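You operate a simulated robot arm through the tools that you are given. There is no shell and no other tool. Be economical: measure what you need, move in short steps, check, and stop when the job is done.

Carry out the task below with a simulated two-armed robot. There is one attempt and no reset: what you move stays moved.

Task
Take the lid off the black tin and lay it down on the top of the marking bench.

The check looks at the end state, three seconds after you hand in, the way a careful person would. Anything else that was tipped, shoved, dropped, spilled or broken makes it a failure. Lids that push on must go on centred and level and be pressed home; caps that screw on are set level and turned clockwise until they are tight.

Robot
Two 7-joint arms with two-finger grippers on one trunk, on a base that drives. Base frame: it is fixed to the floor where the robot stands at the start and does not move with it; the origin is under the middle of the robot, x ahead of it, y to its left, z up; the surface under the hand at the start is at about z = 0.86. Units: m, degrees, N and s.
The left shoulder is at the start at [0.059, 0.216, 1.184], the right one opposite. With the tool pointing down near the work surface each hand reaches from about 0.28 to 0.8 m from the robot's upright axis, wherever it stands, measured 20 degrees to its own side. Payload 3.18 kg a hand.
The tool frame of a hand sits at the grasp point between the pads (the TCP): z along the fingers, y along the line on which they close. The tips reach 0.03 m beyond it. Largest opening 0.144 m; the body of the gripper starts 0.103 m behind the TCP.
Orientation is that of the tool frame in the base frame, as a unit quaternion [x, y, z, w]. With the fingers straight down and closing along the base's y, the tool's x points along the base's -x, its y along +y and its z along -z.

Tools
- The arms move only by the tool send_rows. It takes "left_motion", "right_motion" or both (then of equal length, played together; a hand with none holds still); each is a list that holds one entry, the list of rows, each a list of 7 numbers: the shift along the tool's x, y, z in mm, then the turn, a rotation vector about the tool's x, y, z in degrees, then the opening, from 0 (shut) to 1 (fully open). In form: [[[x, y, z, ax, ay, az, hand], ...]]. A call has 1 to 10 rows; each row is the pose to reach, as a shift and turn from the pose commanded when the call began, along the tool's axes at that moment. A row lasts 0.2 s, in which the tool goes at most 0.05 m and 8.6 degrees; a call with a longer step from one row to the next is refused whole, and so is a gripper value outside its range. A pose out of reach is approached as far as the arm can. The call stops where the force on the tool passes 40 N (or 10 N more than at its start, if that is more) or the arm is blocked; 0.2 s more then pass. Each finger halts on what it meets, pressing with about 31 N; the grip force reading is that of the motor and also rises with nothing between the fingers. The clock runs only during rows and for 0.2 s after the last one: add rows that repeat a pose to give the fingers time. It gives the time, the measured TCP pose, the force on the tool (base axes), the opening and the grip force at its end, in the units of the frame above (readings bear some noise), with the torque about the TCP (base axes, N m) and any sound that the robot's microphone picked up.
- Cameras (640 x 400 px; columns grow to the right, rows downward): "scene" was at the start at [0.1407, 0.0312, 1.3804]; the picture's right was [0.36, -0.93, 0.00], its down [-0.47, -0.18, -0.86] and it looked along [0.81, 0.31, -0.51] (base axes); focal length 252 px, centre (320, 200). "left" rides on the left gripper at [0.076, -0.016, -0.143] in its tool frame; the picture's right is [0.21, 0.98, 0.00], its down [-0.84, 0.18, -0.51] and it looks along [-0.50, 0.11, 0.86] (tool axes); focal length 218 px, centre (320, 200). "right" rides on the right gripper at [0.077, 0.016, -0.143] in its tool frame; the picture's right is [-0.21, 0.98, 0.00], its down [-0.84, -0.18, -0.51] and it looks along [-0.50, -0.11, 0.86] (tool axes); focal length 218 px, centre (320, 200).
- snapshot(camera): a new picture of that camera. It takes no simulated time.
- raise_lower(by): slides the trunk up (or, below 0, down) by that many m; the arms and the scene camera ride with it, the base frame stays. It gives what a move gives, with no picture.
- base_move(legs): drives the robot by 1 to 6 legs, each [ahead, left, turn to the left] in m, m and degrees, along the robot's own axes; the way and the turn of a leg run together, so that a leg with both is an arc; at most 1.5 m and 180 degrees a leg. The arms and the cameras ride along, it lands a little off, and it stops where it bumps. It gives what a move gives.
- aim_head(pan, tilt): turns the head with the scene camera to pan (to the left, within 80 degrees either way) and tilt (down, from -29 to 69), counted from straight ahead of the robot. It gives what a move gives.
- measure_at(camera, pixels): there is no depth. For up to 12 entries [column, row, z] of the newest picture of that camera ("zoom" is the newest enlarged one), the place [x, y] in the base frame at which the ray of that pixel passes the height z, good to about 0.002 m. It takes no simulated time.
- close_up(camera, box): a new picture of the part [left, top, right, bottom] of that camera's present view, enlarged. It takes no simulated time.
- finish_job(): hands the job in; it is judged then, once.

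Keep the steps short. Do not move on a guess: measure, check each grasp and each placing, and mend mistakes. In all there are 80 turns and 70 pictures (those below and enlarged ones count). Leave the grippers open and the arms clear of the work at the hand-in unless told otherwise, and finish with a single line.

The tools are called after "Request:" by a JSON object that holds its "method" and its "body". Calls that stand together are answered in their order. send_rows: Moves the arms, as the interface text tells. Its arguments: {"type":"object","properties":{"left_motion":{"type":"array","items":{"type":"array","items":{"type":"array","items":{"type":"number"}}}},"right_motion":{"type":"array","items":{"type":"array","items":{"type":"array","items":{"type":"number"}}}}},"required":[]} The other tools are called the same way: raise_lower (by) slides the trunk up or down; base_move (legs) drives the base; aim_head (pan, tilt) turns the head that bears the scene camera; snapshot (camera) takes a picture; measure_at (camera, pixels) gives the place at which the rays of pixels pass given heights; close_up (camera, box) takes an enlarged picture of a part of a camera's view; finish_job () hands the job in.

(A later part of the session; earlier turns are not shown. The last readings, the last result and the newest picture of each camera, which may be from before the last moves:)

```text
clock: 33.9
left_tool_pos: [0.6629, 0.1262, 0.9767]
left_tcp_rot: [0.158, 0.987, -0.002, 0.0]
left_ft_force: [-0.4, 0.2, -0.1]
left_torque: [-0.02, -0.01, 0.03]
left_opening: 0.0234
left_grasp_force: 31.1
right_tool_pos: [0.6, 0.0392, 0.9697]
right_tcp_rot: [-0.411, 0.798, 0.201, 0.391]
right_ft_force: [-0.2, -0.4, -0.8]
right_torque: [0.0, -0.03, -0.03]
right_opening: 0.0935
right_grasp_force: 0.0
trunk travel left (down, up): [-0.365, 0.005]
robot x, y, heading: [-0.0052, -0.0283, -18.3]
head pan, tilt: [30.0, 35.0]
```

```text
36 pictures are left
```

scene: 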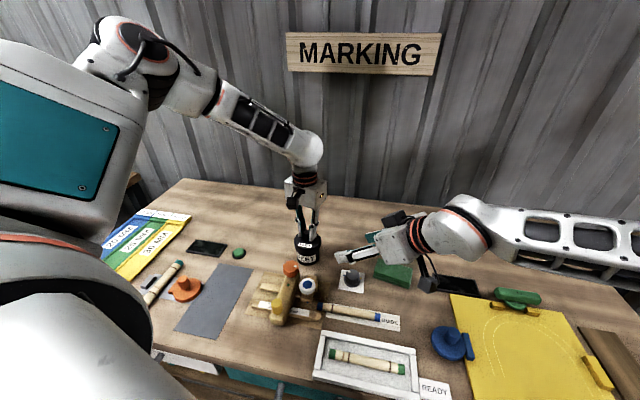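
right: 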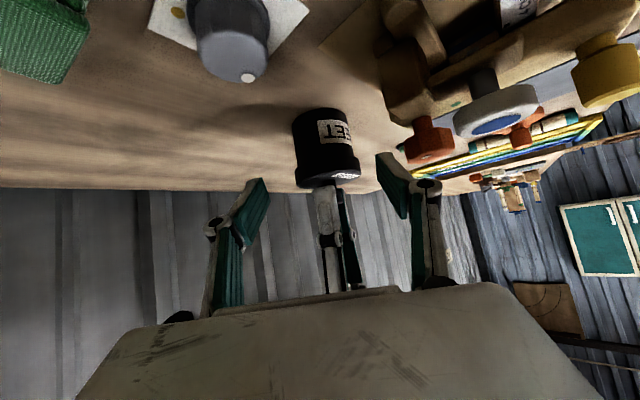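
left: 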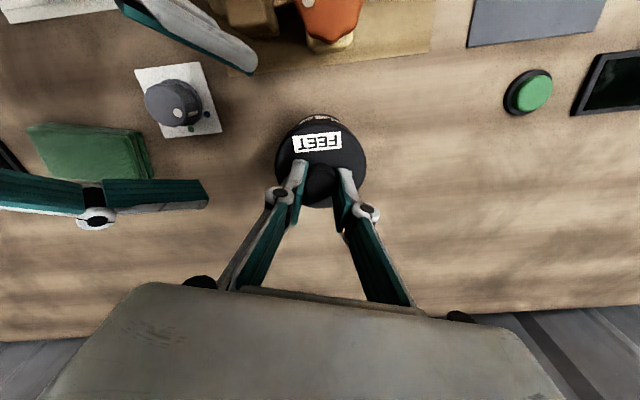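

I check centring from body edges in the right view at about (292,128) and (349,122).

Request:
{"method": "measure_at", "body": {"camera": "right", "pixels": [[293, 128, 0.87], [347, 118, 0.87], [320, 112, 0.86]]}}

Request:
{"method": "close_up", "body": {"camera": "right", "box": [270, 90, 380, 200]}}

```text
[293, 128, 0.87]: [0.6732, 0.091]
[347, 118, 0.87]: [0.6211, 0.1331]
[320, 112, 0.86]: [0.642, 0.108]
```

```text
3.64 times, centred on (325, 145) of right
```

zoom: 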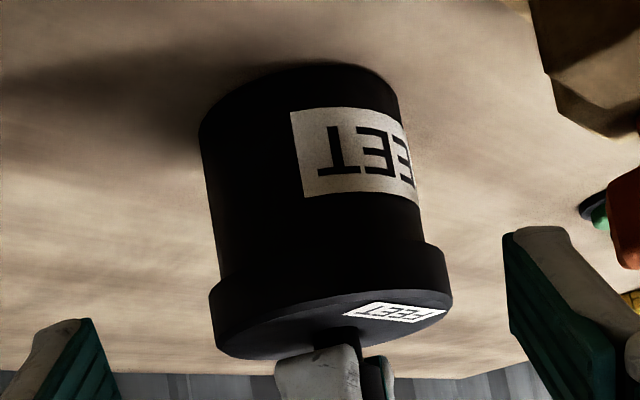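

Centring is within about 3 mm, with 12 mm of finger clearance per side. I advance 80 mm along the axis and look again.

Request:
{"method": "send_rows", "body": {"right_motion": [[[0, 0, 20, 0, 0, 0, 0.65], [0, 0, 40, 0, 0, 0, 0.65], [0, 0, 60, 0, 0, 0, 0.65], [0, 0, 80, 0, 0, 0, 0.65], [0, 0, 80, 0, 0, 0, 0.65]]]}}

Request:
{"method": "close_up", "body": {"camera": "right", "box": [220, 60, 420, 220]}}

Request:
{"method": "close_up", "body": {"camera": "scene", "box": [270, 190, 380, 290]}}

```text
clock: 35.1
left_tool_pos: [0.6629, 0.1259, 0.976]
left_tcp_rot: [0.158, 0.987, -0.001, 0.0]
left_ft_force: [0.1, -0.6, -1.7]
left_torque: [0.01, -0.01, 0.02]
left_opening: 0.0234
left_grasp_force: 31.0
right_tool_pos: [0.6368, 0.0802, 0.9331]
right_tcp_rot: [-0.396, 0.796, 0.196, 0.414]
right_ft_force: [-0.4, 0.1, -0.4]
right_torque: [-0.01, -0.02, 0.02]
right_opening: 0.0936
right_grasp_force: 0.0
right hand out of reach, approached as far as the arm can: row 3, 4
trunk travel left (down, up): [-0.365, 0.005]
robot x, y, heading: [-0.0011, -0.026, -18.2]
head pan, tilt: [30.0, 35.0]
```

```text
2.50 times, centred on (320, 140) of right
```

zoom: 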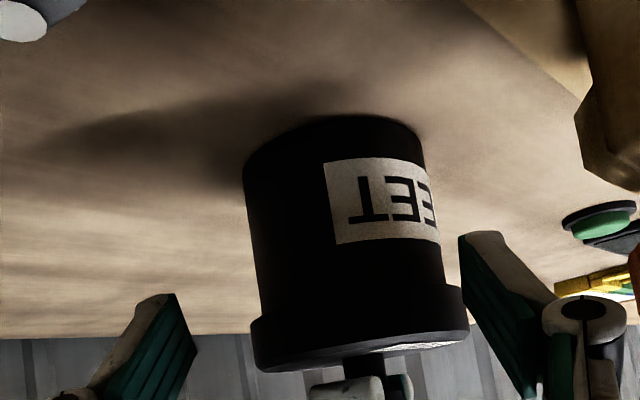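

```text
4.00 times, centred on (325, 240) of scene
```

zoom: 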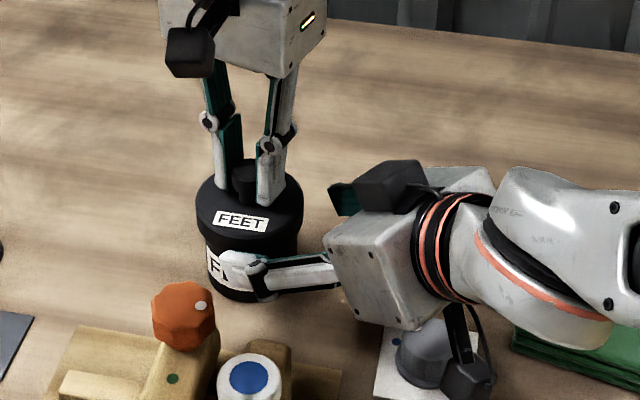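

The right arm runs out of reach 5 cm short. Shifting the base left by about 0.1 m and lowering the trunk a little suits both arms. First I back the right hand out, and release and raise the left hand.

Request:
{"method": "send_rows", "body": {"left_motion": [[[0, 0, 0, 0, 0, 0, 0.25], [0, 0, 0, 0, 0, 0, 0.5], [0, 0, 0, 0, 0, 0, 0.5], [0, 0, -20, 0, 0, 0, 0.5], [0, 0, -40, 0, 0, 0, 0.5], [0, 0, -60, 0, 0, 0, 0.5]]], "right_motion": [[[0, 0, -25, 0, 0, 0, 0.65], [0, 0, -50, 0, 0, 0, 0.65], [0, 0, -75, 0, 0, 0, 0.65], [0, 0, -100, 0, 0, 0, 0.65], [0, 0, -125, 0, 0, 0, 0.65], [0, 0, -150, 0, 0, 0, 0.65]]]}}

Request:
{"method": "snapshot", "body": {"camera": "scene"}}

```text
clock: 36.5
left_tool_pos: [0.6613, 0.1266, 1.0374]
left_tcp_rot: [0.158, 0.987, -0.001, 0.0]
left_ft_force: [0.0, -0.6, 0.2]
left_torque: [-0.01, -0.03, 0.0]
left_opening: 0.072
left_grasp_force: 0.1
right_tool_pos: [0.5644, -0.0077, 1.0137]
right_tcp_rot: [-0.411, 0.799, 0.2, 0.391]
right_ft_force: [-0.2, 0.4, -0.6]
right_torque: [0.01, -0.01, -0.01]
right_opening: 0.0936
right_grasp_force: 0.0
trunk travel left (down, up): [-0.365, 0.005]
robot x, y, heading: [-0.0025, -0.0266, -18.4]
head pan, tilt: [30.0, 35.0]
```

```text
32 pictures are left
```

scene: 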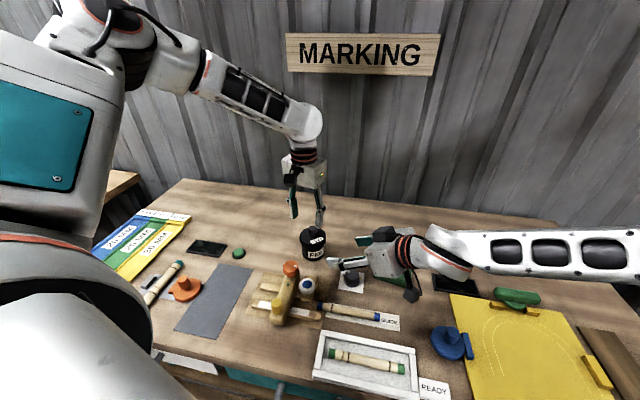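

I check the tin after release, and raise the right hand 60 mm for the drive.

Request:
{"method": "close_up", "body": {"camera": "scene", "box": [260, 200, 370, 290]}}

Request:
{"method": "send_rows", "body": {"right_motion": [[[-24, 0, -19, 0, 0, 0, 0.65], [-47, 0, -37, 0, 0, 0, 0.65], [-47, 0, -37, 0, 0, 0, 0.65]]]}}

Request:
{"method": "base_move", "body": {"legs": [[-0.032, 0.095, 0]]}}

Request:
{"method": "raise_lower", "body": {"by": -0.05}}

Request:
{"method": "snapshot", "body": {"camera": "left"}}

Request:
{"method": "snapshot", "body": {"camera": "scene"}}

```text
4.44 times, centred on (315, 245) of scene
```

zoom: 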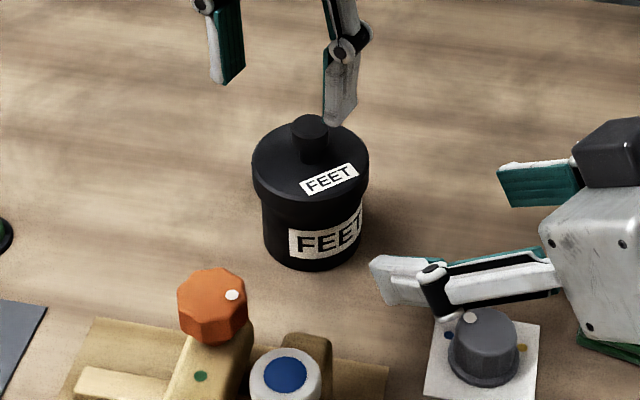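

```text
clock: 37.3
left_tool_pos: [0.6638, 0.1271, 1.037]
left_tcp_rot: [0.158, 0.987, -0.002, 0.0]
left_ft_force: [0.0, 0.3, 0.6]
left_torque: [0.0, 0.0, -0.03]
left_opening: 0.0722
left_grasp_force: 0.1
right_tool_pos: [0.5676, -0.0082, 1.0715]
right_tcp_rot: [-0.41, 0.799, 0.201, 0.391]
right_ft_force: [-0.8, 0.0, 0.3]
right_torque: [0.0, 0.01, 0.0]
right_opening: 0.0934
right_grasp_force: 0.3
trunk travel left (down, up): [-0.365, 0.005]
robot x, y, heading: [0.0011, -0.0272, -18.0]
head pan, tilt: [30.0, 35.0]
```

```text
clock: 38.8
left_tool_pos: [0.6624, 0.2267, 1.0377]
left_tcp_rot: [0.158, 0.987, -0.002, 0.0]
left_ft_force: [0.2, 0.8, -0.2]
left_torque: [0.0, -0.02, 0.0]
left_opening: 0.0722
left_grasp_force: 0.1
right_tool_pos: [0.5661, 0.0915, 1.0722]
right_tcp_rot: [-0.411, 0.799, 0.202, 0.391]
right_ft_force: [-0.9, 0.5, -1.1]
right_torque: [0.0, 0.04, -0.04]
right_opening: 0.0937
right_grasp_force: 0.2
trunk travel left (down, up): [-0.365, 0.005]
robot x, y, heading: [-0.0044, 0.0679, -18.2]
head pan, tilt: [30.0, 35.0]
```

```text
clock: 39.7
left_tool_pos: [0.6619, 0.2256, 0.9878]
left_tcp_rot: [0.158, 0.987, -0.002, 0.0]
left_ft_force: [0.2, 0.1, 0.1]
left_torque: [0.06, -0.04, -0.01]
left_opening: 0.0719
left_grasp_force: 0.1
right_tool_pos: [0.5658, 0.0889, 1.0232]
right_tcp_rot: [-0.411, 0.799, 0.201, 0.391]
right_ft_force: [0.4, -0.3, 0.2]
right_torque: [-0.02, -0.03, 0.0]
right_opening: 0.0937
right_grasp_force: 0.0
trunk travel left (down, up): [-0.315, 0.055]
robot x, y, heading: [-0.0018, 0.0673, -18.5]
head pan, tilt: [30.0, 35.0]
```

```text
30 pictures are left
```

left: 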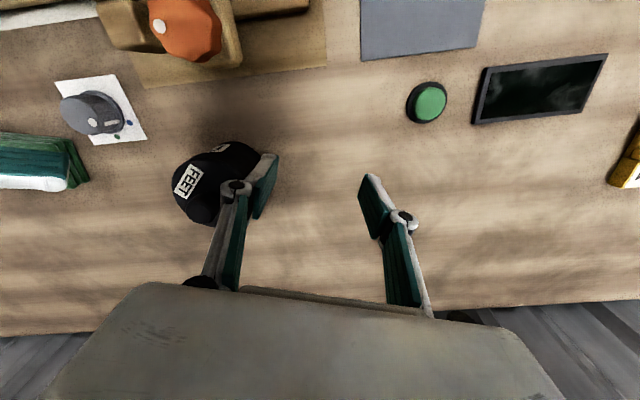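

```text
29 pictures are left
```

scene: 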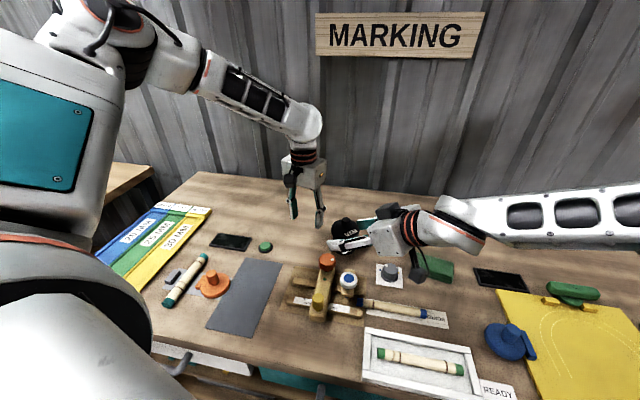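

The label shows the tin got turned and shifted some 2 cm, when the right hand backed out and its tilt sprang back. I'll put it back where it was. First I move the right hand back clear, raise the left, and re-measure the tin.

Request:
{"method": "send_rows", "body": {"left_motion": [[[0, 0, -20, 0, 0, 0, 0.5], [0, 0, -40, 0, 0, 0, 0.5], [0, 0, -50, 0, 0, 0, 0.5], [0, 0, -50, 0, 0, 0, 0.5], [0, 0, -50, 0, 0, 0, 0.5]]], "right_motion": [[[-10, 0, -30, 0, 0, 0, 0.65], [-20, 0, -60, 0, 0, 0, 0.65], [-30, 0, -90, 0, 0, 0, 0.65], [-30, 0, -120, 0, 0, 0, 0.65], [-30, 0, -150, 0, 0, 0, 0.65]]]}}

Request:
{"method": "close_up", "body": {"camera": "scene", "box": [280, 190, 410, 290]}}

Request:
{"method": "close_up", "body": {"camera": "right", "box": [220, 60, 420, 200]}}

```text
clock: 40.9
left_tool_pos: [0.6635, 0.2255, 1.0391]
left_tcp_rot: [0.158, 0.987, -0.002, 0.001]
left_ft_force: [-0.5, -1.0, -0.4]
left_torque: [-0.02, -0.01, 0.0]
left_opening: 0.072
left_grasp_force: 0.1
right_tool_pos: [0.5072, 0.0089, 1.1412]
right_tcp_rot: [-0.411, 0.798, 0.201, 0.391]
right_ft_force: [-0.7, -0.1, 0.7]
right_torque: [0.01, -0.03, -0.02]
right_opening: 0.0938
right_grasp_force: 0.1
trunk travel left (down, up): [-0.315, 0.055]
robot x, y, heading: [0.0001, 0.0745, -18.2]
head pan, tilt: [30.0, 35.0]
```

```text
4.00 times, centred on (345, 240) of scene
```

zoom: 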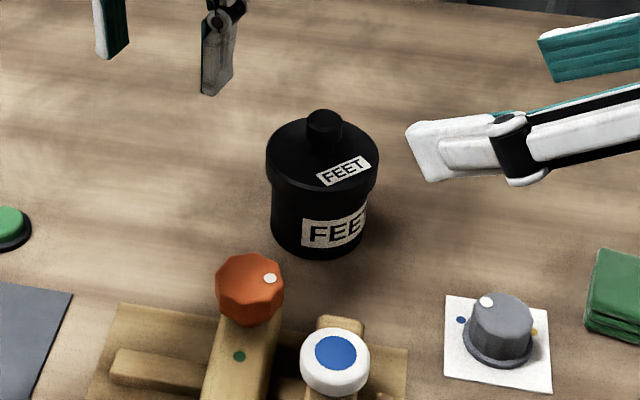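

```text
2.86 times, centred on (320, 130) of right
```

zoom: 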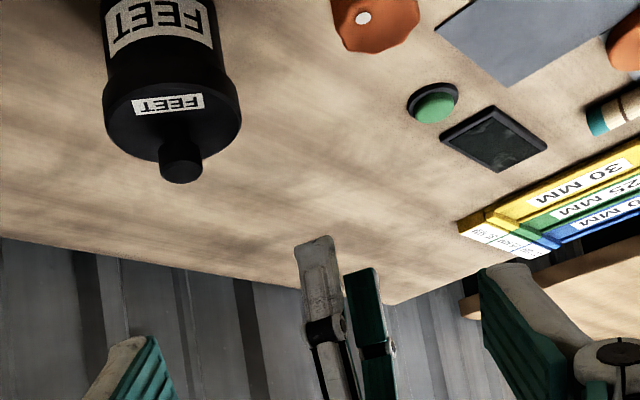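

Request:
{"method": "measure_at", "body": {"camera": "scene", "pixels": [[345.75, 220, 0.95], [345.75, 220, 0.962], [345.75, 220, 0.975], [343.75, 254.3, 0.86]]}}

Request:
{"method": "measure_at", "body": {"camera": "right", "pixels": [[271.4, 120, 0.95], [271.4, 120, 0.962], [271.4, 120, 0.975]]}}

```text
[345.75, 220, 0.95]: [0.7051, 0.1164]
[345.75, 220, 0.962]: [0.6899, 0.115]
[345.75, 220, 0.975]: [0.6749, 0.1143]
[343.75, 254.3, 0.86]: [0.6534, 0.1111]
```

```text
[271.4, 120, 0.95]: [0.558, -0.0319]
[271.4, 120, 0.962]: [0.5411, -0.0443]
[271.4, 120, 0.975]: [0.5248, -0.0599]
```

The tin is now at about (0.689, 0.1155), moved by (+25, -11) mm and turned. I measure the lid label's line to find the turn.

Request:
{"method": "measure_at", "body": {"camera": "scene", "pixels": [[345.7, 236.8, 0.941], [359.3, 233.2, 0.941], [344.5, 233.7, 0.941], [357.5, 229, 0.941]]}}

```text
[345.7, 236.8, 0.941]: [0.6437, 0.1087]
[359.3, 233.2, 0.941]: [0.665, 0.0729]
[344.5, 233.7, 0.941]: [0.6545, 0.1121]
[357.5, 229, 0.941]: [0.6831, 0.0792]
```

The tin was turned about +29°. I raise the trunk for left-hand reach, then bring the left hand above the knob at (0.690, 0.1155), pre-turned 15°.

Request:
{"method": "raise_lower", "body": {"by": 0.05}}

Request:
{"method": "send_rows", "body": {"left_motion": [[[-10, -16, 20, 0, 0, -3, 0.5], [-20, -32, 40, 0, 0, -6, 0.5], [-30, -48, 60, 0, 0, -9, 0.5], [-40, -64, 66, 0, 0, -12, 0.5], [-50, -80, 70, 0, 0, -15, 0.5], [-60, -96, 70, 0, 0, -15, 0.5], [-60, -96, 70, 0, 0, -15, 0.5]]]}}

Request:
{"method": "snapshot", "body": {"camera": "left"}}

```text
clock: 41.8
left_tool_pos: [0.6615, 0.2261, 1.0873]
left_tcp_rot: [0.158, 0.987, -0.001, 0.0]
left_ft_force: [-0.2, -0.4, 0.0]
left_torque: [0.0, -0.03, 0.02]
left_opening: 0.072
left_grasp_force: 0.0
right_tool_pos: [0.5073, 0.0087, 1.1893]
right_tcp_rot: [-0.41, 0.799, 0.201, 0.39]
right_ft_force: [0.5, 0.3, -0.4]
right_torque: [0.01, -0.01, -0.02]
right_opening: 0.0935
right_grasp_force: 0.1
trunk travel left (down, up): [-0.365, 0.005]
robot x, y, heading: [-0.0019, 0.0671, -18.6]
head pan, tilt: [30.0, 35.0]
```

```text
clock: 43.4
left_tool_pos: [0.6684, 0.1502, 1.0272]
left_tcp_rot: [0.028, 1.0, -0.002, -0.001]
left_ft_force: [-0.3, 0.5, 0.0]
left_torque: [0.02, -0.02, 0.02]
left_opening: 0.072
left_grasp_force: 0.0
left hand out of reach, approached as far as the arm can: row 4, 5, 6, 7
right_tool_pos: [0.5077, 0.0091, 1.1881]
right_tcp_rot: [-0.41, 0.799, 0.201, 0.391]
right_ft_force: [-1.4, 0.8, -0.2]
right_torque: [-0.03, 0.01, 0.01]
right_opening: 0.0935
right_grasp_force: 0.1
trunk travel left (down, up): [-0.365, 0.005]
robot x, y, heading: [-0.0006, 0.064, -18.4]
head pan, tilt: [30.0, 35.0]
```

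```text
26 pictures are left
```

left: 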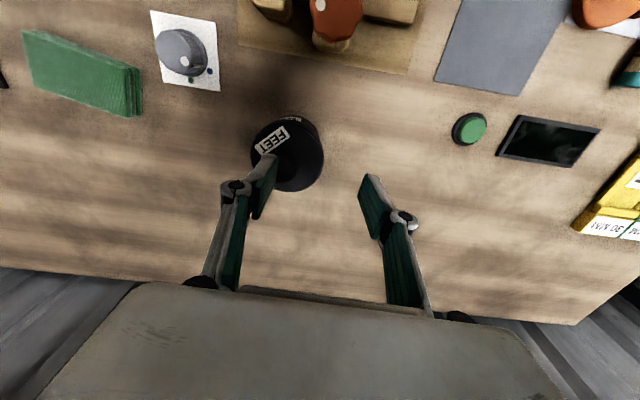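

The left is now 4 cm short. New plan: shift the base back right with a bit more turn, lift the tin by the knob, and bring it nearer in the air where both hands meet easily. There the right hand holds the body. I drive first.

Request:
{"method": "base_move", "body": {"legs": [[0.025, -0.076, 0], [0, 0, -6]]}}

Request:
{"method": "snapshot", "body": {"camera": "left"}}

```text
clock: 45.3
left_tool_pos: [0.6738, -0.0031, 1.0278]
left_tcp_rot: [0.082, 0.997, -0.002, 0.0]
left_ft_force: [0.1, 0.2, 0.2]
left_torque: [0.09, -0.04, -0.03]
left_opening: 0.072
left_grasp_force: 0.0
right_tool_pos: [0.4977, -0.1278, 1.1879]
right_tcp_rot: [-0.368, 0.819, 0.181, 0.401]
right_ft_force: [0.8, -1.2, 0.0]
right_torque: [0.02, 0.01, 0.04]
right_opening: 0.0938
right_grasp_force: 0.2
trunk travel left (down, up): [-0.365, 0.005]
robot x, y, heading: [-0.0004, -0.0081, -24.3]
head pan, tilt: [30.0, 35.0]
```

```text
25 pictures are left
```

left: 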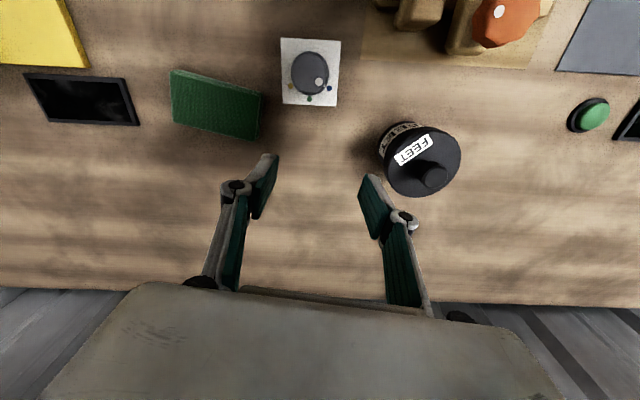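

Request:
{"method": "measure_at", "body": {"camera": "left", "pixels": [[434, 178, 0.962], [434, 178, 0.955]]}}

```text
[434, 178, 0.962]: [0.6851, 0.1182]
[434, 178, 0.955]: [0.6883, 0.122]
```

The knob is at about (0.686, 0.118). I move over it with shift x +8, y +121, then slightly down, and check.

Request:
{"method": "send_rows", "body": {"left_motion": [[[2, 30, 0, 0, 0, 0, 0.5], [4, 60, 0, 0, 0, 0, 0.5], [6, 90, 0, 0, 0, 0, 0.5], [8, 121, 0, 0, 0, 0, 0.5], [8, 121, 10, 0, 0, 0, 0.5], [8, 121, 10, 0, 0, 0, 0.5]]]}}

Request:
{"method": "snapshot", "body": {"camera": "left"}}

```text
clock: 46.7
left_tool_pos: [0.6837, 0.1205, 1.0164]
left_tcp_rot: [0.081, 0.997, -0.003, -0.001]
left_ft_force: [-0.1, 0.8, -0.2]
left_torque: [0.01, 0.0, 0.01]
left_opening: 0.0723
left_grasp_force: 0.1
right_tool_pos: [0.4966, -0.1251, 1.1894]
right_tcp_rot: [-0.368, 0.819, 0.18, 0.401]
right_ft_force: [-0.3, -0.6, -0.5]
right_torque: [-0.01, 0.0, -0.02]
right_opening: 0.0937
right_grasp_force: 0.0
trunk travel left (down, up): [-0.365, 0.005]
robot x, y, heading: [-0.0023, -0.011, -24.4]
head pan, tilt: [30.0, 35.0]
```

```text
24 pictures are left
```

left: 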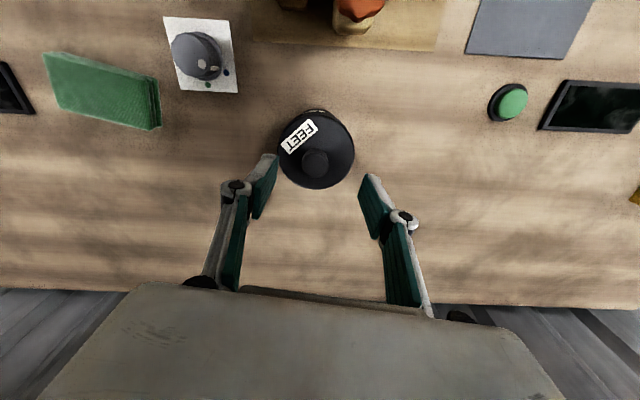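

The knob sits at (316,163), the same place as in the earlier good grasp. I descend 40 mm and close.

Request:
{"method": "send_rows", "body": {"left_motion": [[[0, 0, 15, 0, 0, 0, 0.5], [0, 0, 30, 0, 0, 0, 0.5], [0, 0, 40, 0, 0, 0, 0.5], [0, 0, 40, 0, 0, 0, 0.5], [0, 0, 40, 0, 0, 0, 0.3], [0, 0, 40, 0, 0, 0, 0.15], [0, 0, 40, 0, 0, 0, 0.0], [0, 0, 40, 0, 0, 0, 0.0], [0, 0, 40, 0, 0, 0, 0.0]]]}}

```text
clock: 48.7
left_tool_pos: [0.6847, 0.1177, 0.9775]
left_tcp_rot: [0.081, 0.997, -0.003, -0.001]
left_ft_force: [-1.2, -0.9, -0.5]
left_torque: [-0.02, 0.0, -0.02]
left_opening: 0.0233
left_grasp_force: 30.9
right_tool_pos: [0.4973, -0.1262, 1.1882]
right_tcp_rot: [-0.369, 0.819, 0.181, 0.4]
right_ft_force: [0.9, -0.4, 0.0]
right_torque: [-0.01, -0.02, 0.01]
right_opening: 0.0937
right_grasp_force: 0.0
trunk travel left (down, up): [-0.365, 0.005]
robot x, y, heading: [-0.0045, -0.0104, -24.6]
head pan, tilt: [30.0, 35.0]
```

The knob is gripped at 23 mm. I lift the tin straight up 100 mm while the right hand moves back to its waiting point.

Request:
{"method": "send_rows", "body": {"left_motion": [[[0, 0, -10, 0, 0, 0, 0], [0, 0, -25, 0, 0, 0, 0], [0, 0, -40, 0, 0, 0, 0], [0, 0, -60, 0, 0, 0, 0], [0, 0, -80, 0, 0, 0, 0], [0, 0, -100, 0, 0, 0, 0], [0, 0, -100, 0, 0, 0, 0]]], "right_motion": [[[16, 3, -1, 0, 0, 0, 0.75], [35, 7, -2, 0, 0, 0, 0.75], [55, 11, -3, 0, 0, 0, 0.75], [75, 15, -4, 0, 0, 0, 0.75], [95, 19, -5, 0, 0, 0, 0.75], [114, 22, -5, 0, 0, 0, 0.75], [114, 22, -5, 0, 0, 0, 0.75]]]}}

Request:
{"method": "snapshot", "body": {"camera": "scene"}}

```text
clock: 50.3
left_tool_pos: [0.6846, 0.1202, 1.0765]
left_tcp_rot: [0.08, 0.997, -0.002, -0.001]
left_ft_force: [0.3, -0.1, -1.7]
left_torque: [-0.01, 0.01, -0.01]
left_opening: 0.0233
left_grasp_force: 30.8
right_tool_pos: [0.4339, -0.1655, 1.1031]
right_tcp_rot: [-0.368, 0.819, 0.18, 0.401]
right_ft_force: [-0.4, 0.0, 0.4]
right_torque: [0.01, 0.01, 0.0]
right_opening: 0.1082
right_grasp_force: 0.1
trunk travel left (down, up): [-0.365, 0.005]
robot x, y, heading: [-0.0037, -0.0077, -24.2]
head pan, tilt: [30.0, 35.0]
```

```text
23 pictures are left
```

scene: 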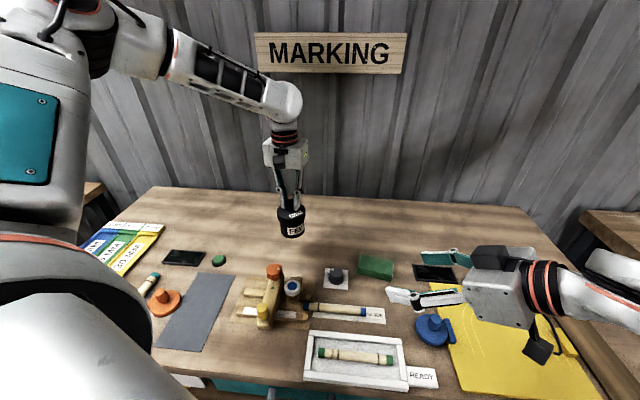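

The tin hangs level from the knob. I carry it to the meeting point at (0.53, -0.054).

Request:
{"method": "send_rows", "body": {"left_motion": [[[10, -16, 0, 0, 0, 0, 0], [28, -44, 0, 0, 0, 0, 0], [47, -73, 0, 0, 0, 0, 0], [66, -103, 0, 0, 0, 0, 0], [85, -132, 0, 0, 0, 0, 0], [103, -161, 0, 0, 0, 0, 0], [118, -184, 0, 0, 0, 0, 0], [125, -195, 0, 0, 0, 0, 0], [125, -195, 0, 0, 0, 0, 0]]]}}

Request:
{"method": "snapshot", "body": {"camera": "scene"}}

Request:
{"method": "snapshot", "body": {"camera": "right"}}

```text
clock: 52.3
left_tool_pos: [0.5313, -0.0541, 1.0784]
left_tcp_rot: [0.081, 0.997, -0.003, 0.0]
left_ft_force: [0.1, 0.6, -2.7]
left_torque: [0.01, 0.03, -0.02]
left_opening: 0.0236
left_grasp_force: 30.3
right_tool_pos: [0.4332, -0.1661, 1.1026]
right_tcp_rot: [-0.369, 0.819, 0.181, 0.4]
right_ft_force: [-1.1, 0.8, -0.2]
right_torque: [-0.01, 0.01, 0.01]
right_opening: 0.1082
right_grasp_force: 0.1
trunk travel left (down, up): [-0.365, 0.005]
robot x, y, heading: [-0.0027, -0.0113, -24.2]
head pan, tilt: [30.0, 35.0]
```

```text
22 pictures are left
```

scene: 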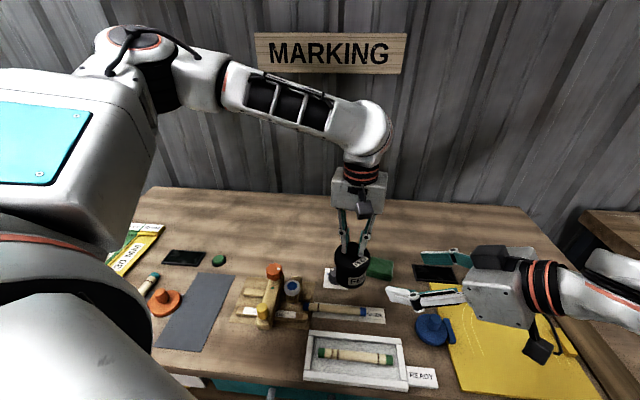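

```text
21 pictures are left
```

right: 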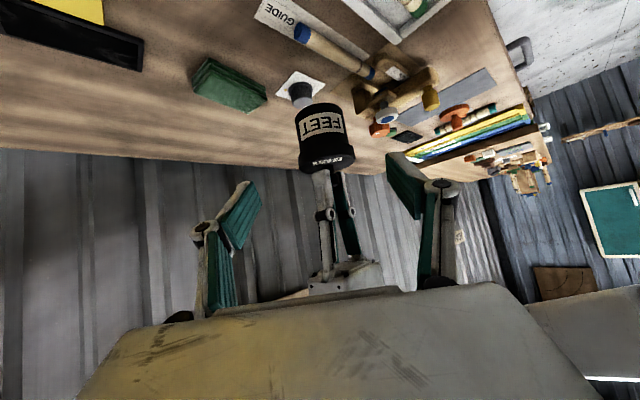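

The aim is straight: the tin lies 169 mm ahead along the right tool axis. I advance 125 mm and check.

Request:
{"method": "send_rows", "body": {"right_motion": [[[0, 0, 25, 0, 0, 0, 0.75], [0, 0, 50, 0, 0, 0, 0.75], [0, 0, 75, 0, 0, 0, 0.75], [0, 0, 100, 0, 0, 0, 0.75], [0, 0, 125, 0, 0, 0, 0.75], [0, 0, 125, 0, 0, 0, 0.75]]]}}

Request:
{"method": "close_up", "body": {"camera": "right", "box": [180, 40, 460, 215]}}

Request:
{"method": "close_up", "body": {"camera": "scene", "box": [290, 170, 470, 310]}}

```text
clock: 53.7
left_tool_pos: [0.5299, -0.0548, 1.0779]
left_tcp_rot: [0.081, 0.997, -0.003, -0.001]
left_ft_force: [-0.3, -0.2, -1.6]
left_torque: [0.0, 0.01, -0.02]
left_opening: 0.0233
left_grasp_force: 31.0
right_tool_pos: [0.499, -0.0907, 1.0248]
right_tcp_rot: [-0.368, 0.82, 0.179, 0.4]
right_ft_force: [-1.1, -0.6, 0.2]
right_torque: [0.0, -0.03, 0.0]
right_opening: 0.1079
right_grasp_force: 0.1
trunk travel left (down, up): [-0.365, 0.005]
robot x, y, heading: [0.0, -0.0117, -24.3]
head pan, tilt: [30.0, 35.0]
```

```text
2.29 times, centred on (320, 128) of right
```

zoom: 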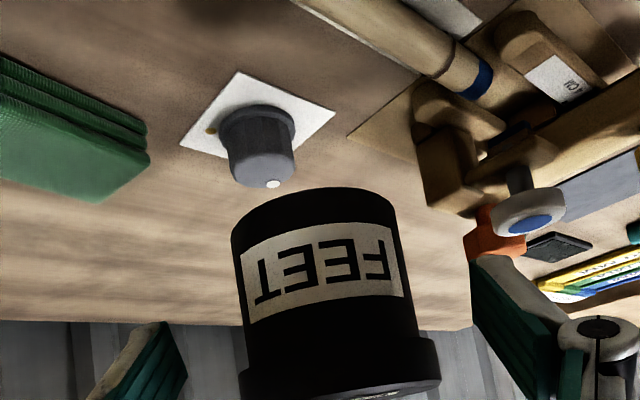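

```text
2.86 times, centred on (380, 240) of scene
```

zoom: 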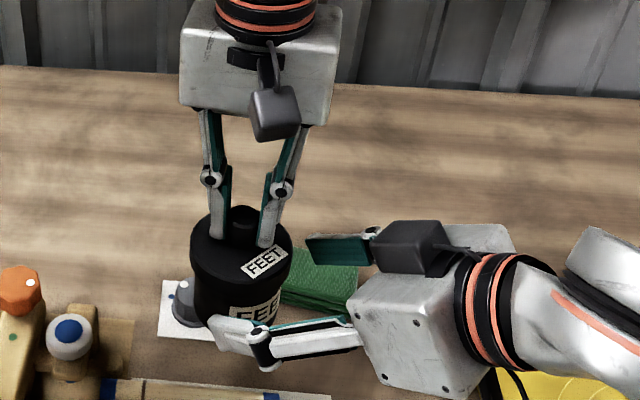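

The tin sits centred between the right fingers, and the boxes are clear. I advance the last 44 mm.

Request:
{"method": "send_rows", "body": {"right_motion": [[[0, 0, 12, 0, 0, 0, 0.75], [0, 0, 24, 0, 0, 0, 0.75], [0, 0, 36, 0, 0, 0, 0.75], [0, 0, 44, 0, 0, 0, 0.75], [0, 0, 44, 0, 0, 0, 0.75]]]}}

Request:
{"method": "close_up", "body": {"camera": "scene", "box": [290, 170, 470, 310]}}

Request:
{"method": "close_up", "body": {"camera": "right", "box": [180, 40, 460, 215]}}

```text
clock: 54.9
left_tool_pos: [0.53, -0.0543, 1.0796]
left_tcp_rot: [0.081, 0.997, -0.002, 0.0]
left_ft_force: [-0.9, 0.1, -0.6]
left_torque: [0.01, 0.02, 0.0]
left_opening: 0.0234
left_grasp_force: 30.9
right_tool_pos: [0.5206, -0.0662, 0.9981]
right_tcp_rot: [-0.368, 0.819, 0.18, 0.401]
right_ft_force: [0.2, -0.4, -0.2]
right_torque: [-0.01, 0.0, 0.04]
right_opening: 0.1079
right_grasp_force: 0.0
trunk travel left (down, up): [-0.365, 0.005]
robot x, y, heading: [0.0008, -0.0141, -24.3]
head pan, tilt: [30.0, 35.0]
```

```text
2.86 times, centred on (380, 240) of scene
```

zoom: 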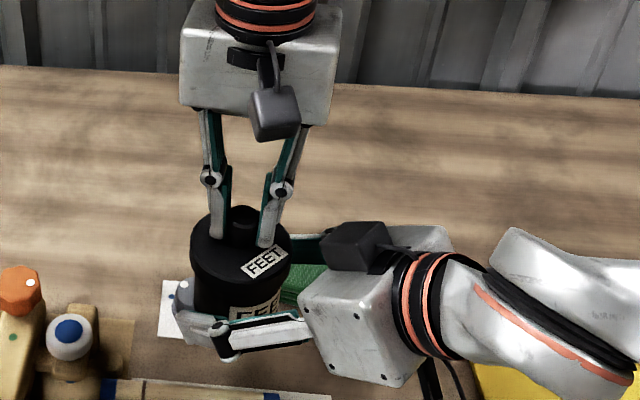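

```text
2.29 times, centred on (320, 128) of right
```

zoom: 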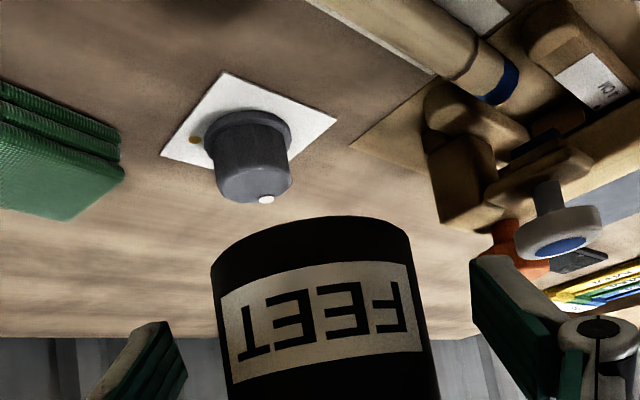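

The fingers straddle the body below the lid. I close the right hand on it.

Request:
{"method": "send_rows", "body": {"right_motion": [[[0, 0, 0, 0, 0, 0, 0.6], [0, 0, 0, 0, 0, 0, 0.52], [0, 0, 0, 0, 0, 0, 0.46], [0, 0, 0, 0, 0, 0, 0.3], [0, 0, 0, 0, 0, 0, 0.1], [0, 0, 0, 0, 0, 0, 0.0], [0, 0, 0, 0, 0, 0, 0.0]]]}}

Request:
{"method": "close_up", "body": {"camera": "scene", "box": [290, 170, 470, 310]}}

```text
clock: 56.5
left_tool_pos: [0.5296, -0.0539, 1.0792]
left_tcp_rot: [0.081, 0.997, -0.003, 0.001]
left_ft_force: [3.8, -1.2, -2.1]
left_torque: [-0.06, -0.14, -0.06]
left_opening: 0.0233
left_grasp_force: 30.8
right_tool_pos: [0.5203, -0.0665, 0.9981]
right_tcp_rot: [-0.368, 0.82, 0.18, 0.4]
right_ft_force: [-3.7, 1.5, 1.1]
right_torque: [-0.06, -0.1, 0.11]
right_opening: 0.0707
right_grasp_force: 31.0
trunk travel left (down, up): [-0.365, 0.005]
robot x, y, heading: [-0.0053, -0.011, -24.1]
head pan, tilt: [30.0, 35.0]
```

```text
2.86 times, centred on (380, 240) of scene
```

zoom: 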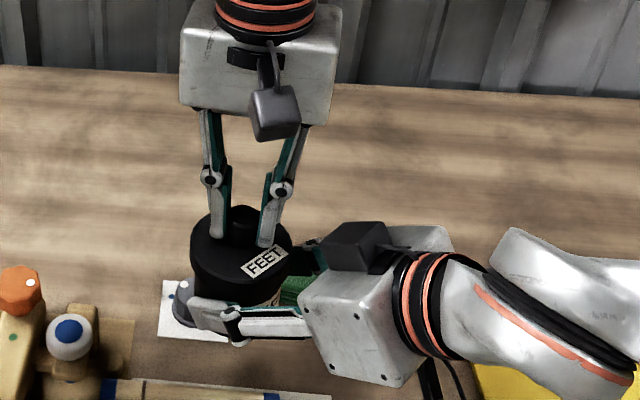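

The body is held (71 mm, 31 N) with only small side forces. I pull the left hand up in small steps.

Request:
{"method": "send_rows", "body": {"left_motion": [[[0, 0, -2, 0, 0, 0, 0], [0, 0, -4, 0, 0, 0, 0], [0, 0, -6, 0, 0, 0, 0], [0, 0, -8, 0, 0, 0, 0], [0, 0, -11, 0, 0, 0, 0], [0, 0, -14, 0, 0, 0, 0]]]}}

Request:
{"method": "close_up", "body": {"camera": "scene", "box": [290, 170, 470, 310]}}

```text
clock: 57.9
left_tool_pos: [0.5296, -0.0545, 1.0925]
left_tcp_rot: [0.082, 0.997, -0.003, -0.001]
left_ft_force: [-0.3, 0.5, -0.4]
left_torque: [0.0, -0.01, 0.01]
left_opening: 0.0233
left_grasp_force: 31.1
right_tool_pos: [0.5204, -0.0655, 0.9985]
right_tcp_rot: [-0.368, 0.82, 0.18, 0.401]
right_ft_force: [0.0, 0.5, 0.5]
right_torque: [-0.02, 0.01, 0.0]
right_opening: 0.0705
right_grasp_force: 30.8
trunk travel left (down, up): [-0.365, 0.005]
robot x, y, heading: [-0.0011, -0.0126, -24.3]
head pan, tilt: [30.0, 35.0]
heard: snap
```

```text
2.86 times, centred on (380, 240) of scene
```

zoom: 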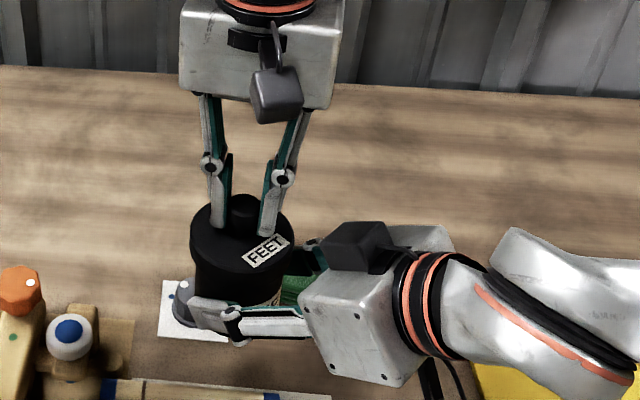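

A snap was heard and the forces dropped, so the lid came free. I lift the left another 60 mm and confirm.

Request:
{"method": "send_rows", "body": {"left_motion": [[[0, 0, -10, 0, 0, 0, 0], [0, 0, -25, 0, 0, 0, 0], [0, 0, -40, 0, 0, 0, 0], [0, 0, -55, 0, 0, 0, 0], [0, 0, -60, 0, 0, 0, 0]]]}}

Request:
{"method": "snapshot", "body": {"camera": "scene"}}

```text
clock: 59.1
left_tool_pos: [0.529, -0.0525, 1.1537]
left_tcp_rot: [0.08, 0.997, -0.004, 0.0]
left_ft_force: [0.6, -0.1, -0.3]
left_torque: [0.02, 0.01, -0.03]
left_opening: 0.0234
left_grasp_force: 31.5
right_tool_pos: [0.5207, -0.0657, 0.9976]
right_tcp_rot: [-0.369, 0.819, 0.18, 0.4]
right_ft_force: [0.7, -0.3, 0.1]
right_torque: [-0.05, 0.03, 0.02]
right_opening: 0.0706
right_grasp_force: 31.1
trunk travel left (down, up): [-0.365, 0.005]
robot x, y, heading: [-0.0009, -0.0149, -24.4]
head pan, tilt: [30.0, 35.0]
```

```text
14 pictures are left
```

scene: 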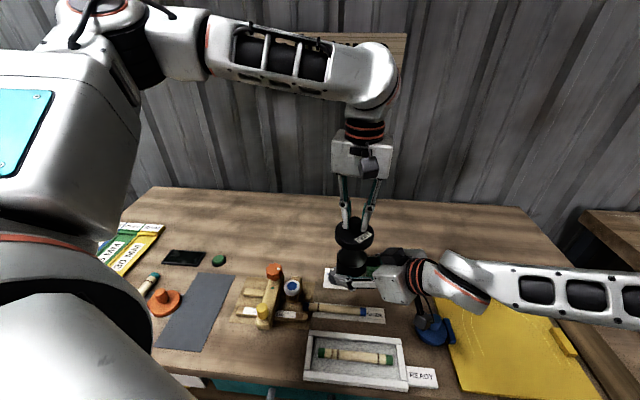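

The lid is clearly off, and the right hand still holds the tin level. Next I measure free bench space for the lid, left of the tin's home spot.

Request:
{"method": "measure_at", "body": {"camera": "scene", "pixels": [[219, 267, 0.86], [204, 265, 0.86], [250, 245, 0.86], [265, 250, 0.86], [280, 240, 0.86], [300, 240, 0.86], [275, 225, 0.86], [234, 283, 0.86], [262, 283, 0.86], [290, 195, 0.86], [268, 272, 0.95]]}}

```text
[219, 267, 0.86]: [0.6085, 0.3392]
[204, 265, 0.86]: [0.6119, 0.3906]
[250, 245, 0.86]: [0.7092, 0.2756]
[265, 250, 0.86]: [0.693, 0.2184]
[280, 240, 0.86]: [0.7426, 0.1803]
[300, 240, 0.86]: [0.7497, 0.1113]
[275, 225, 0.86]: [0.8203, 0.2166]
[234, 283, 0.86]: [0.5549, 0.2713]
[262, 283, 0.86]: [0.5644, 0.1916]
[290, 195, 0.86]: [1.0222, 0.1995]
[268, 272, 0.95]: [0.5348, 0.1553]
```

A free spot is (0.66, 0.26), at least 9 cm from the button, mat and tin home. I carry the lid there high.

Request:
{"method": "send_rows", "body": {"left_motion": [[[-5, 20, 0, 0, 0, 0, 0], [-14, 60, 0, 0, 0, 0, 0], [-24, 100, 0, 0, 0, 0, 0], [-34, 140, 0, 0, 0, 0, 0], [-44, 180, 0, 0, 0, 0, 0], [-54, 220, 10, 0, 0, 0, 0], [-63, 260, 30, 0, 0, 0, 0], [-71, 295, 55, 0, 0, 0, 0], [-79, 330, 85, 0, 0, 0, 0], [-79, 330, 115, 0, 0, 0, 0]]]}}

Request:
{"method": "snapshot", "body": {"camera": "scene"}}

```text
clock: 61.3
left_tool_pos: [0.6613, 0.2579, 1.0344]
left_tcp_rot: [0.081, 0.997, -0.002, 0.0]
left_ft_force: [0.4, -0.3, 0.1]
left_torque: [0.05, 0.0, -0.02]
left_opening: 0.0233
left_grasp_force: 31.3
right_tool_pos: [0.5213, -0.0663, 0.9976]
right_tcp_rot: [-0.368, 0.82, 0.18, 0.4]
right_ft_force: [0.2, -0.3, -0.2]
right_torque: [-0.04, 0.02, -0.02]
right_opening: 0.0707
right_grasp_force: 31.5
trunk travel left (down, up): [-0.365, 0.005]
robot x, y, heading: [0.0012, -0.0139, -24.0]
head pan, tilt: [30.0, 35.0]
```

```text
13 pictures are left
```

scene: 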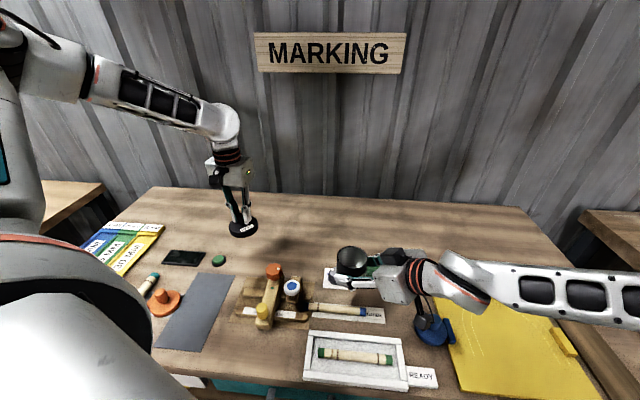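

The lid is over the free spot and level. I lower it to just above the bench.

Request:
{"method": "send_rows", "body": {"left_motion": [[[0, 0, 25, 0, 0, 0, 0], [0, 0, 50, 0, 0, 0, 0], [0, 0, 75, 0, 0, 0, 0], [0, 0, 95, 0, 0, 0, 0], [0, 0, 105, 0, 0, 0, 0], [0, 0, 110, 0, 0, 0, 0], [0, 0, 110, 0, 0, 0, 0]]]}}

Request:
{"method": "close_up", "body": {"camera": "scene", "box": [190, 190, 300, 290]}}

```text
clock: 62.9
left_tool_pos: [0.661, 0.2585, 0.925]
left_tcp_rot: [0.081, 0.997, -0.002, 0.0]
left_ft_force: [0.2, -0.3, 0.0]
left_torque: [-0.04, 0.0, 0.03]
left_opening: 0.0235
left_grasp_force: 31.4
right_tool_pos: [0.5218, -0.0658, 0.998]
right_tcp_rot: [-0.368, 0.82, 0.18, 0.4]
right_ft_force: [-0.2, -0.1, 1.2]
right_torque: [-0.02, 0.01, 0.01]
right_opening: 0.0708
right_grasp_force: 31.3
trunk travel left (down, up): [-0.365, 0.005]
robot x, y, heading: [-0.0016, -0.0131, -24.4]
head pan, tilt: [30.0, 35.0]
```

```text
4.00 times, centred on (245, 240) of scene
```

zoom: 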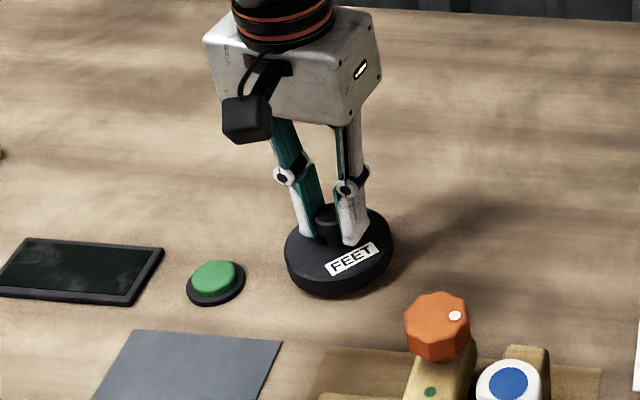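

Still slightly above the bench with no contact. I lower it in 2 mm steps.

Request:
{"method": "send_rows", "body": {"left_motion": [[[0, 0, 2, 0, 0, 0, 0], [0, 0, 4, 0, 0, 0, 0], [0, 0, 6, 0, 0, 0, 0], [0, 0, 6, 0, 0, 0, 0]]]}}

```text
clock: 63.9
left_tool_pos: [0.6617, 0.258, 0.9191]
left_tcp_rot: [0.081, 0.997, -0.003, 0.0]
left_ft_force: [0.1, 0.0, 0.6]
left_torque: [0.01, 0.03, 0.04]
left_opening: 0.0233
left_grasp_force: 31.8
right_tool_pos: [0.5197, -0.0659, 0.9977]
right_tcp_rot: [-0.368, 0.819, 0.18, 0.401]
right_ft_force: [0.6, 0.2, -0.4]
right_torque: [0.01, 0.04, -0.01]
right_opening: 0.0707
right_grasp_force: 31.0
trunk travel left (down, up): [-0.365, 0.005]
robot x, y, heading: [-0.003, -0.0111, -24.3]
head pan, tilt: [30.0, 35.0]
```

Request:
{"method": "send_rows", "body": {"left_motion": [[[0, 0, 1, 0, 0, 0, 0], [0, 0, 2, 0, 0, 0, 0], [0, 0, 3, 0, 0, 0, 0], [0, 0, 4, 0, 0, 0, 0], [0, 0, 4, 0, 0, 0, 0]]]}}

```text
clock: 65.1
left_tool_pos: [0.6618, 0.2577, 0.9164]
left_tcp_rot: [0.082, 0.997, -0.003, 0.0]
left_ft_force: [-0.7, 0.6, 2.0]
left_torque: [0.07, 0.01, 0.0]
left_opening: 0.0232
left_grasp_force: 30.8
right_tool_pos: [0.5188, -0.067, 0.9974]
right_tcp_rot: [-0.369, 0.819, 0.181, 0.4]
right_ft_force: [0.0, 0.1, 0.1]
right_torque: [-0.02, 0.03, -0.01]
right_opening: 0.0707
right_grasp_force: 31.0
trunk travel left (down, up): [-0.365, 0.005]
robot x, y, heading: [-0.002, -0.0141, -24.3]
head pan, tilt: [30.0, 35.0]
```

Contact shows: +2 N upward and 1.4 mm short of command. I open slowly and go up.

Request:
{"method": "send_rows", "body": {"left_motion": [[[0, 0, 0, 0, 0, 0, 0.2], [0, 0, 0, 0, 0, 0, 0.35], [0, 0, 0, 0, 0, 0, 0.5], [0, 0, 0, 0, 0, 0, 0.5], [0, 0, -20, 0, 0, 0, 0.5], [0, 0, -50, 0, 0, 0, 0.5], [0, 0, -90, 0, 0, 0, 0.5], [0, 0, -130, 0, 0, 0, 0.5]]]}}

Request:
{"method": "snapshot", "body": {"camera": "scene"}}

```text
clock: 66.9
left_tool_pos: [0.6602, 0.2588, 1.0495]
left_tcp_rot: [0.081, 0.997, -0.003, -0.001]
left_ft_force: [0.3, 0.1, 0.7]
left_torque: [0.01, 0.01, -0.02]
left_opening: 0.072
left_grasp_force: 0.0
right_tool_pos: [0.5189, -0.0671, 0.9986]
right_tcp_rot: [-0.368, 0.819, 0.181, 0.401]
right_ft_force: [0.2, -0.1, 0.1]
right_torque: [-0.03, -0.02, -0.02]
right_opening: 0.0705
right_grasp_force: 31.4
trunk travel left (down, up): [-0.365, 0.005]
robot x, y, heading: [-0.0022, -0.0096, -24.3]
head pan, tilt: [30.0, 35.0]
```

```text
11 pictures are left
```

scene: 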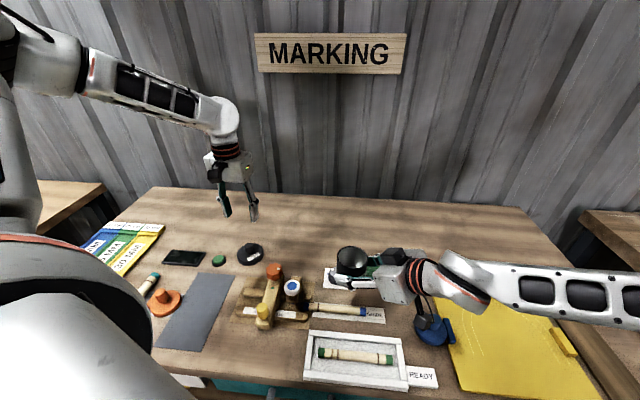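

The lid lies flat on the bench. Now I return the tin to its home spot. I raise it 45 mm, then turn the base straight and shift a little left so the right arm reaches home.

Request:
{"method": "send_rows", "body": {"right_motion": [[[-12, 0, -9, 0, 0, 0, 0], [-24, 0, -18, 0, 0, 0, 0], [-36, 0, -28, 0, 0, 0, 0], [-36, 0, -28, 0, 0, 0, 0]]]}}

Request:
{"method": "base_move", "body": {"legs": [[0, 0, 24.3], [0, 0.05, 0]]}}

Request:
{"method": "aim_head", "body": {"pan": 10, "tilt": 35}}

Request:
{"method": "snapshot", "body": {"camera": "scene"}}

```text
clock: 67.9
left_tool_pos: [0.661, 0.2583, 1.0472]
left_tcp_rot: [0.08, 0.997, -0.002, -0.001]
left_ft_force: [-0.1, -0.3, -0.4]
left_torque: [-0.03, 0.03, 0.01]
left_opening: 0.0718
left_grasp_force: 0.1
right_tool_pos: [0.5204, -0.0678, 1.0426]
right_tcp_rot: [-0.368, 0.82, 0.18, 0.401]
right_ft_force: [-0.2, 0.2, -0.4]
right_torque: [-0.01, 0.02, 0.01]
right_opening: 0.0707
right_grasp_force: 30.9
trunk travel left (down, up): [-0.365, 0.005]
robot x, y, heading: [-0.0025, -0.0149, -24.4]
head pan, tilt: [30.0, 35.0]
```

```text
clock: 70.2
left_tool_pos: [0.4929, 0.5559, 1.0472]
left_tcp_rot: [-0.129, 0.992, -0.003, 0.001]
left_ft_force: [0.0, -0.5, -0.4]
left_torque: [-0.01, -0.01, -0.02]
left_opening: 0.072
left_grasp_force: 0.1
right_tool_pos: [0.4975, 0.2, 1.0424]
right_tcp_rot: [-0.531, 0.725, 0.26, 0.354]
right_ft_force: [0.7, -0.1, -1.1]
right_torque: [-0.06, 0.02, 0.01]
right_opening: 0.0707
right_grasp_force: 30.8
trunk travel left (down, up): [-0.365, 0.005]
robot x, y, heading: [0.0039, 0.0384, -0.4]
head pan, tilt: [30.0, 35.0]
```

```text
clock: 71.1
left_tool_pos: [0.4926, 0.5536, 1.048]
left_tcp_rot: [-0.129, 0.992, -0.002, 0.0]
left_ft_force: [0.1, 0.2, 0.1]
left_torque: [0.03, -0.01, 0.0]
left_opening: 0.072
left_grasp_force: 0.1
right_tool_pos: [0.4978, 0.2006, 1.0434]
right_tcp_rot: [-0.531, 0.725, 0.259, 0.355]
right_ft_force: [0.6, -0.7, -1.2]
right_torque: [-0.05, -0.01, -0.01]
right_opening: 0.0706
right_grasp_force: 31.4
trunk travel left (down, up): [-0.365, 0.005]
robot x, y, heading: [-0.0007, 0.0365, -0.4]
head pan, tilt: [10.0, 35.0]
```

```text
10 pictures are left
```

scene: 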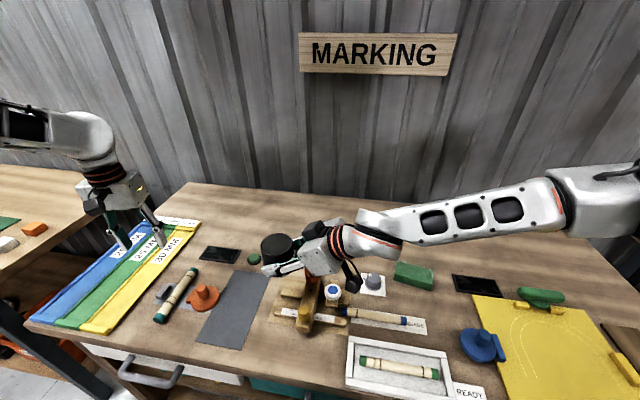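

The tin is held level. I move it over home at the same height while turning it back 25°.

Request:
{"method": "send_rows", "body": {"right_motion": [[[3, -20, -3, 2.3, 0, 1.8, 0], [5, -43, -7, 5, 0, 3.9, 0], [8, -65, -10.5, 7.5, 0, 5.9, 0], [11, -87, -14, 10, 0, 7.9, 0], [13, -109, -17.5, 12.6, 0, 9.8, 0], [16, -130, -21, 15.1, 0, 11.8, 0], [19, -152, -24.5, 17.6, 0, 13.7, 0], [21.5, -174, -28, 20.1, 0, 15.7, 0], [21.5, -174, -28, 20.1, 0, 15.7, 0]]]}}

Request:
{"method": "snapshot", "body": {"camera": "scene"}}

```text
clock: 73.1
left_tool_pos: [0.4933, 0.5552, 1.0475]
left_tcp_rot: [-0.129, 0.992, -0.003, 0.001]
left_ft_force: [0.2, 0.6, 0.0]
left_torque: [0.03, 0.03, -0.01]
left_opening: 0.0721
left_grasp_force: 0.0
right_tool_pos: [0.6529, 0.1146, 1.0443]
right_tcp_rot: [-0.357, 0.825, 0.175, 0.403]
right_ft_force: [-0.3, -0.2, -1.4]
right_torque: [0.01, 0.0, 0.02]
right_opening: 0.0706
right_grasp_force: 30.6
trunk travel left (down, up): [-0.365, 0.005]
robot x, y, heading: [-0.0012, 0.0406, -0.3]
head pan, tilt: [10.0, 35.0]
```

```text
9 pictures are left
```

scene: 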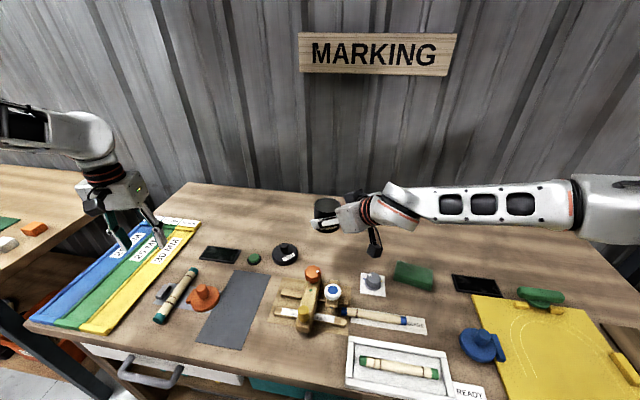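

The tin is right over home. I lower it 120 mm toward the bench and check clearances.

Request:
{"method": "send_rows", "body": {"right_motion": [[[16, 0, 12, 0, 0, 0, 0], [32, 0, 25, 0, 0, 0, 0], [48, 0, 37, 0, 0, 0, 0], [64, 0, 50, 0, 0, 0, 0], [80, 0, 62, 0, 0, 0, 0], [95, 0, 74, 0, 0, 0, 0], [95, 0, 74, 0, 0, 0, 0]]]}}

Request:
{"method": "close_up", "body": {"camera": "scene", "box": [250, 190, 430, 330]}}

```text
clock: 74.7
left_tool_pos: [0.4932, 0.5539, 1.048]
left_tcp_rot: [-0.129, 0.992, -0.002, 0.001]
left_ft_force: [0.2, -0.7, -0.3]
left_torque: [0.01, 0.01, -0.03]
left_opening: 0.0722
left_grasp_force: 0.1
right_tool_pos: [0.6541, 0.1138, 0.9228]
right_tcp_rot: [-0.359, 0.824, 0.176, 0.402]
right_ft_force: [0.1, 0.2, -0.5]
right_torque: [-0.04, 0.02, -0.01]
right_opening: 0.0706
right_grasp_force: 31.0
trunk travel left (down, up): [-0.365, 0.005]
robot x, y, heading: [-0.0022, 0.036, -0.3]
head pan, tilt: [10.0, 35.0]
```

```text
2.86 times, centred on (340, 260) of scene
```

zoom: 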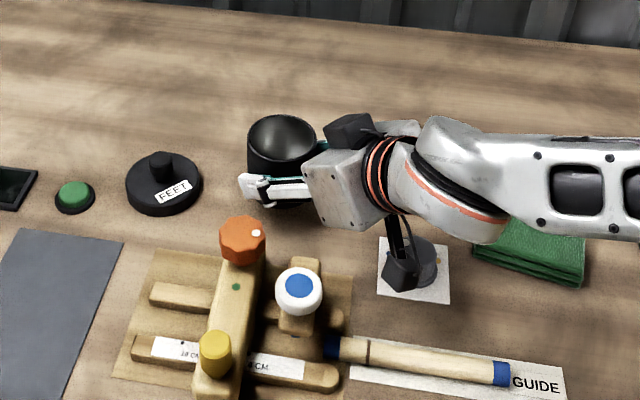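

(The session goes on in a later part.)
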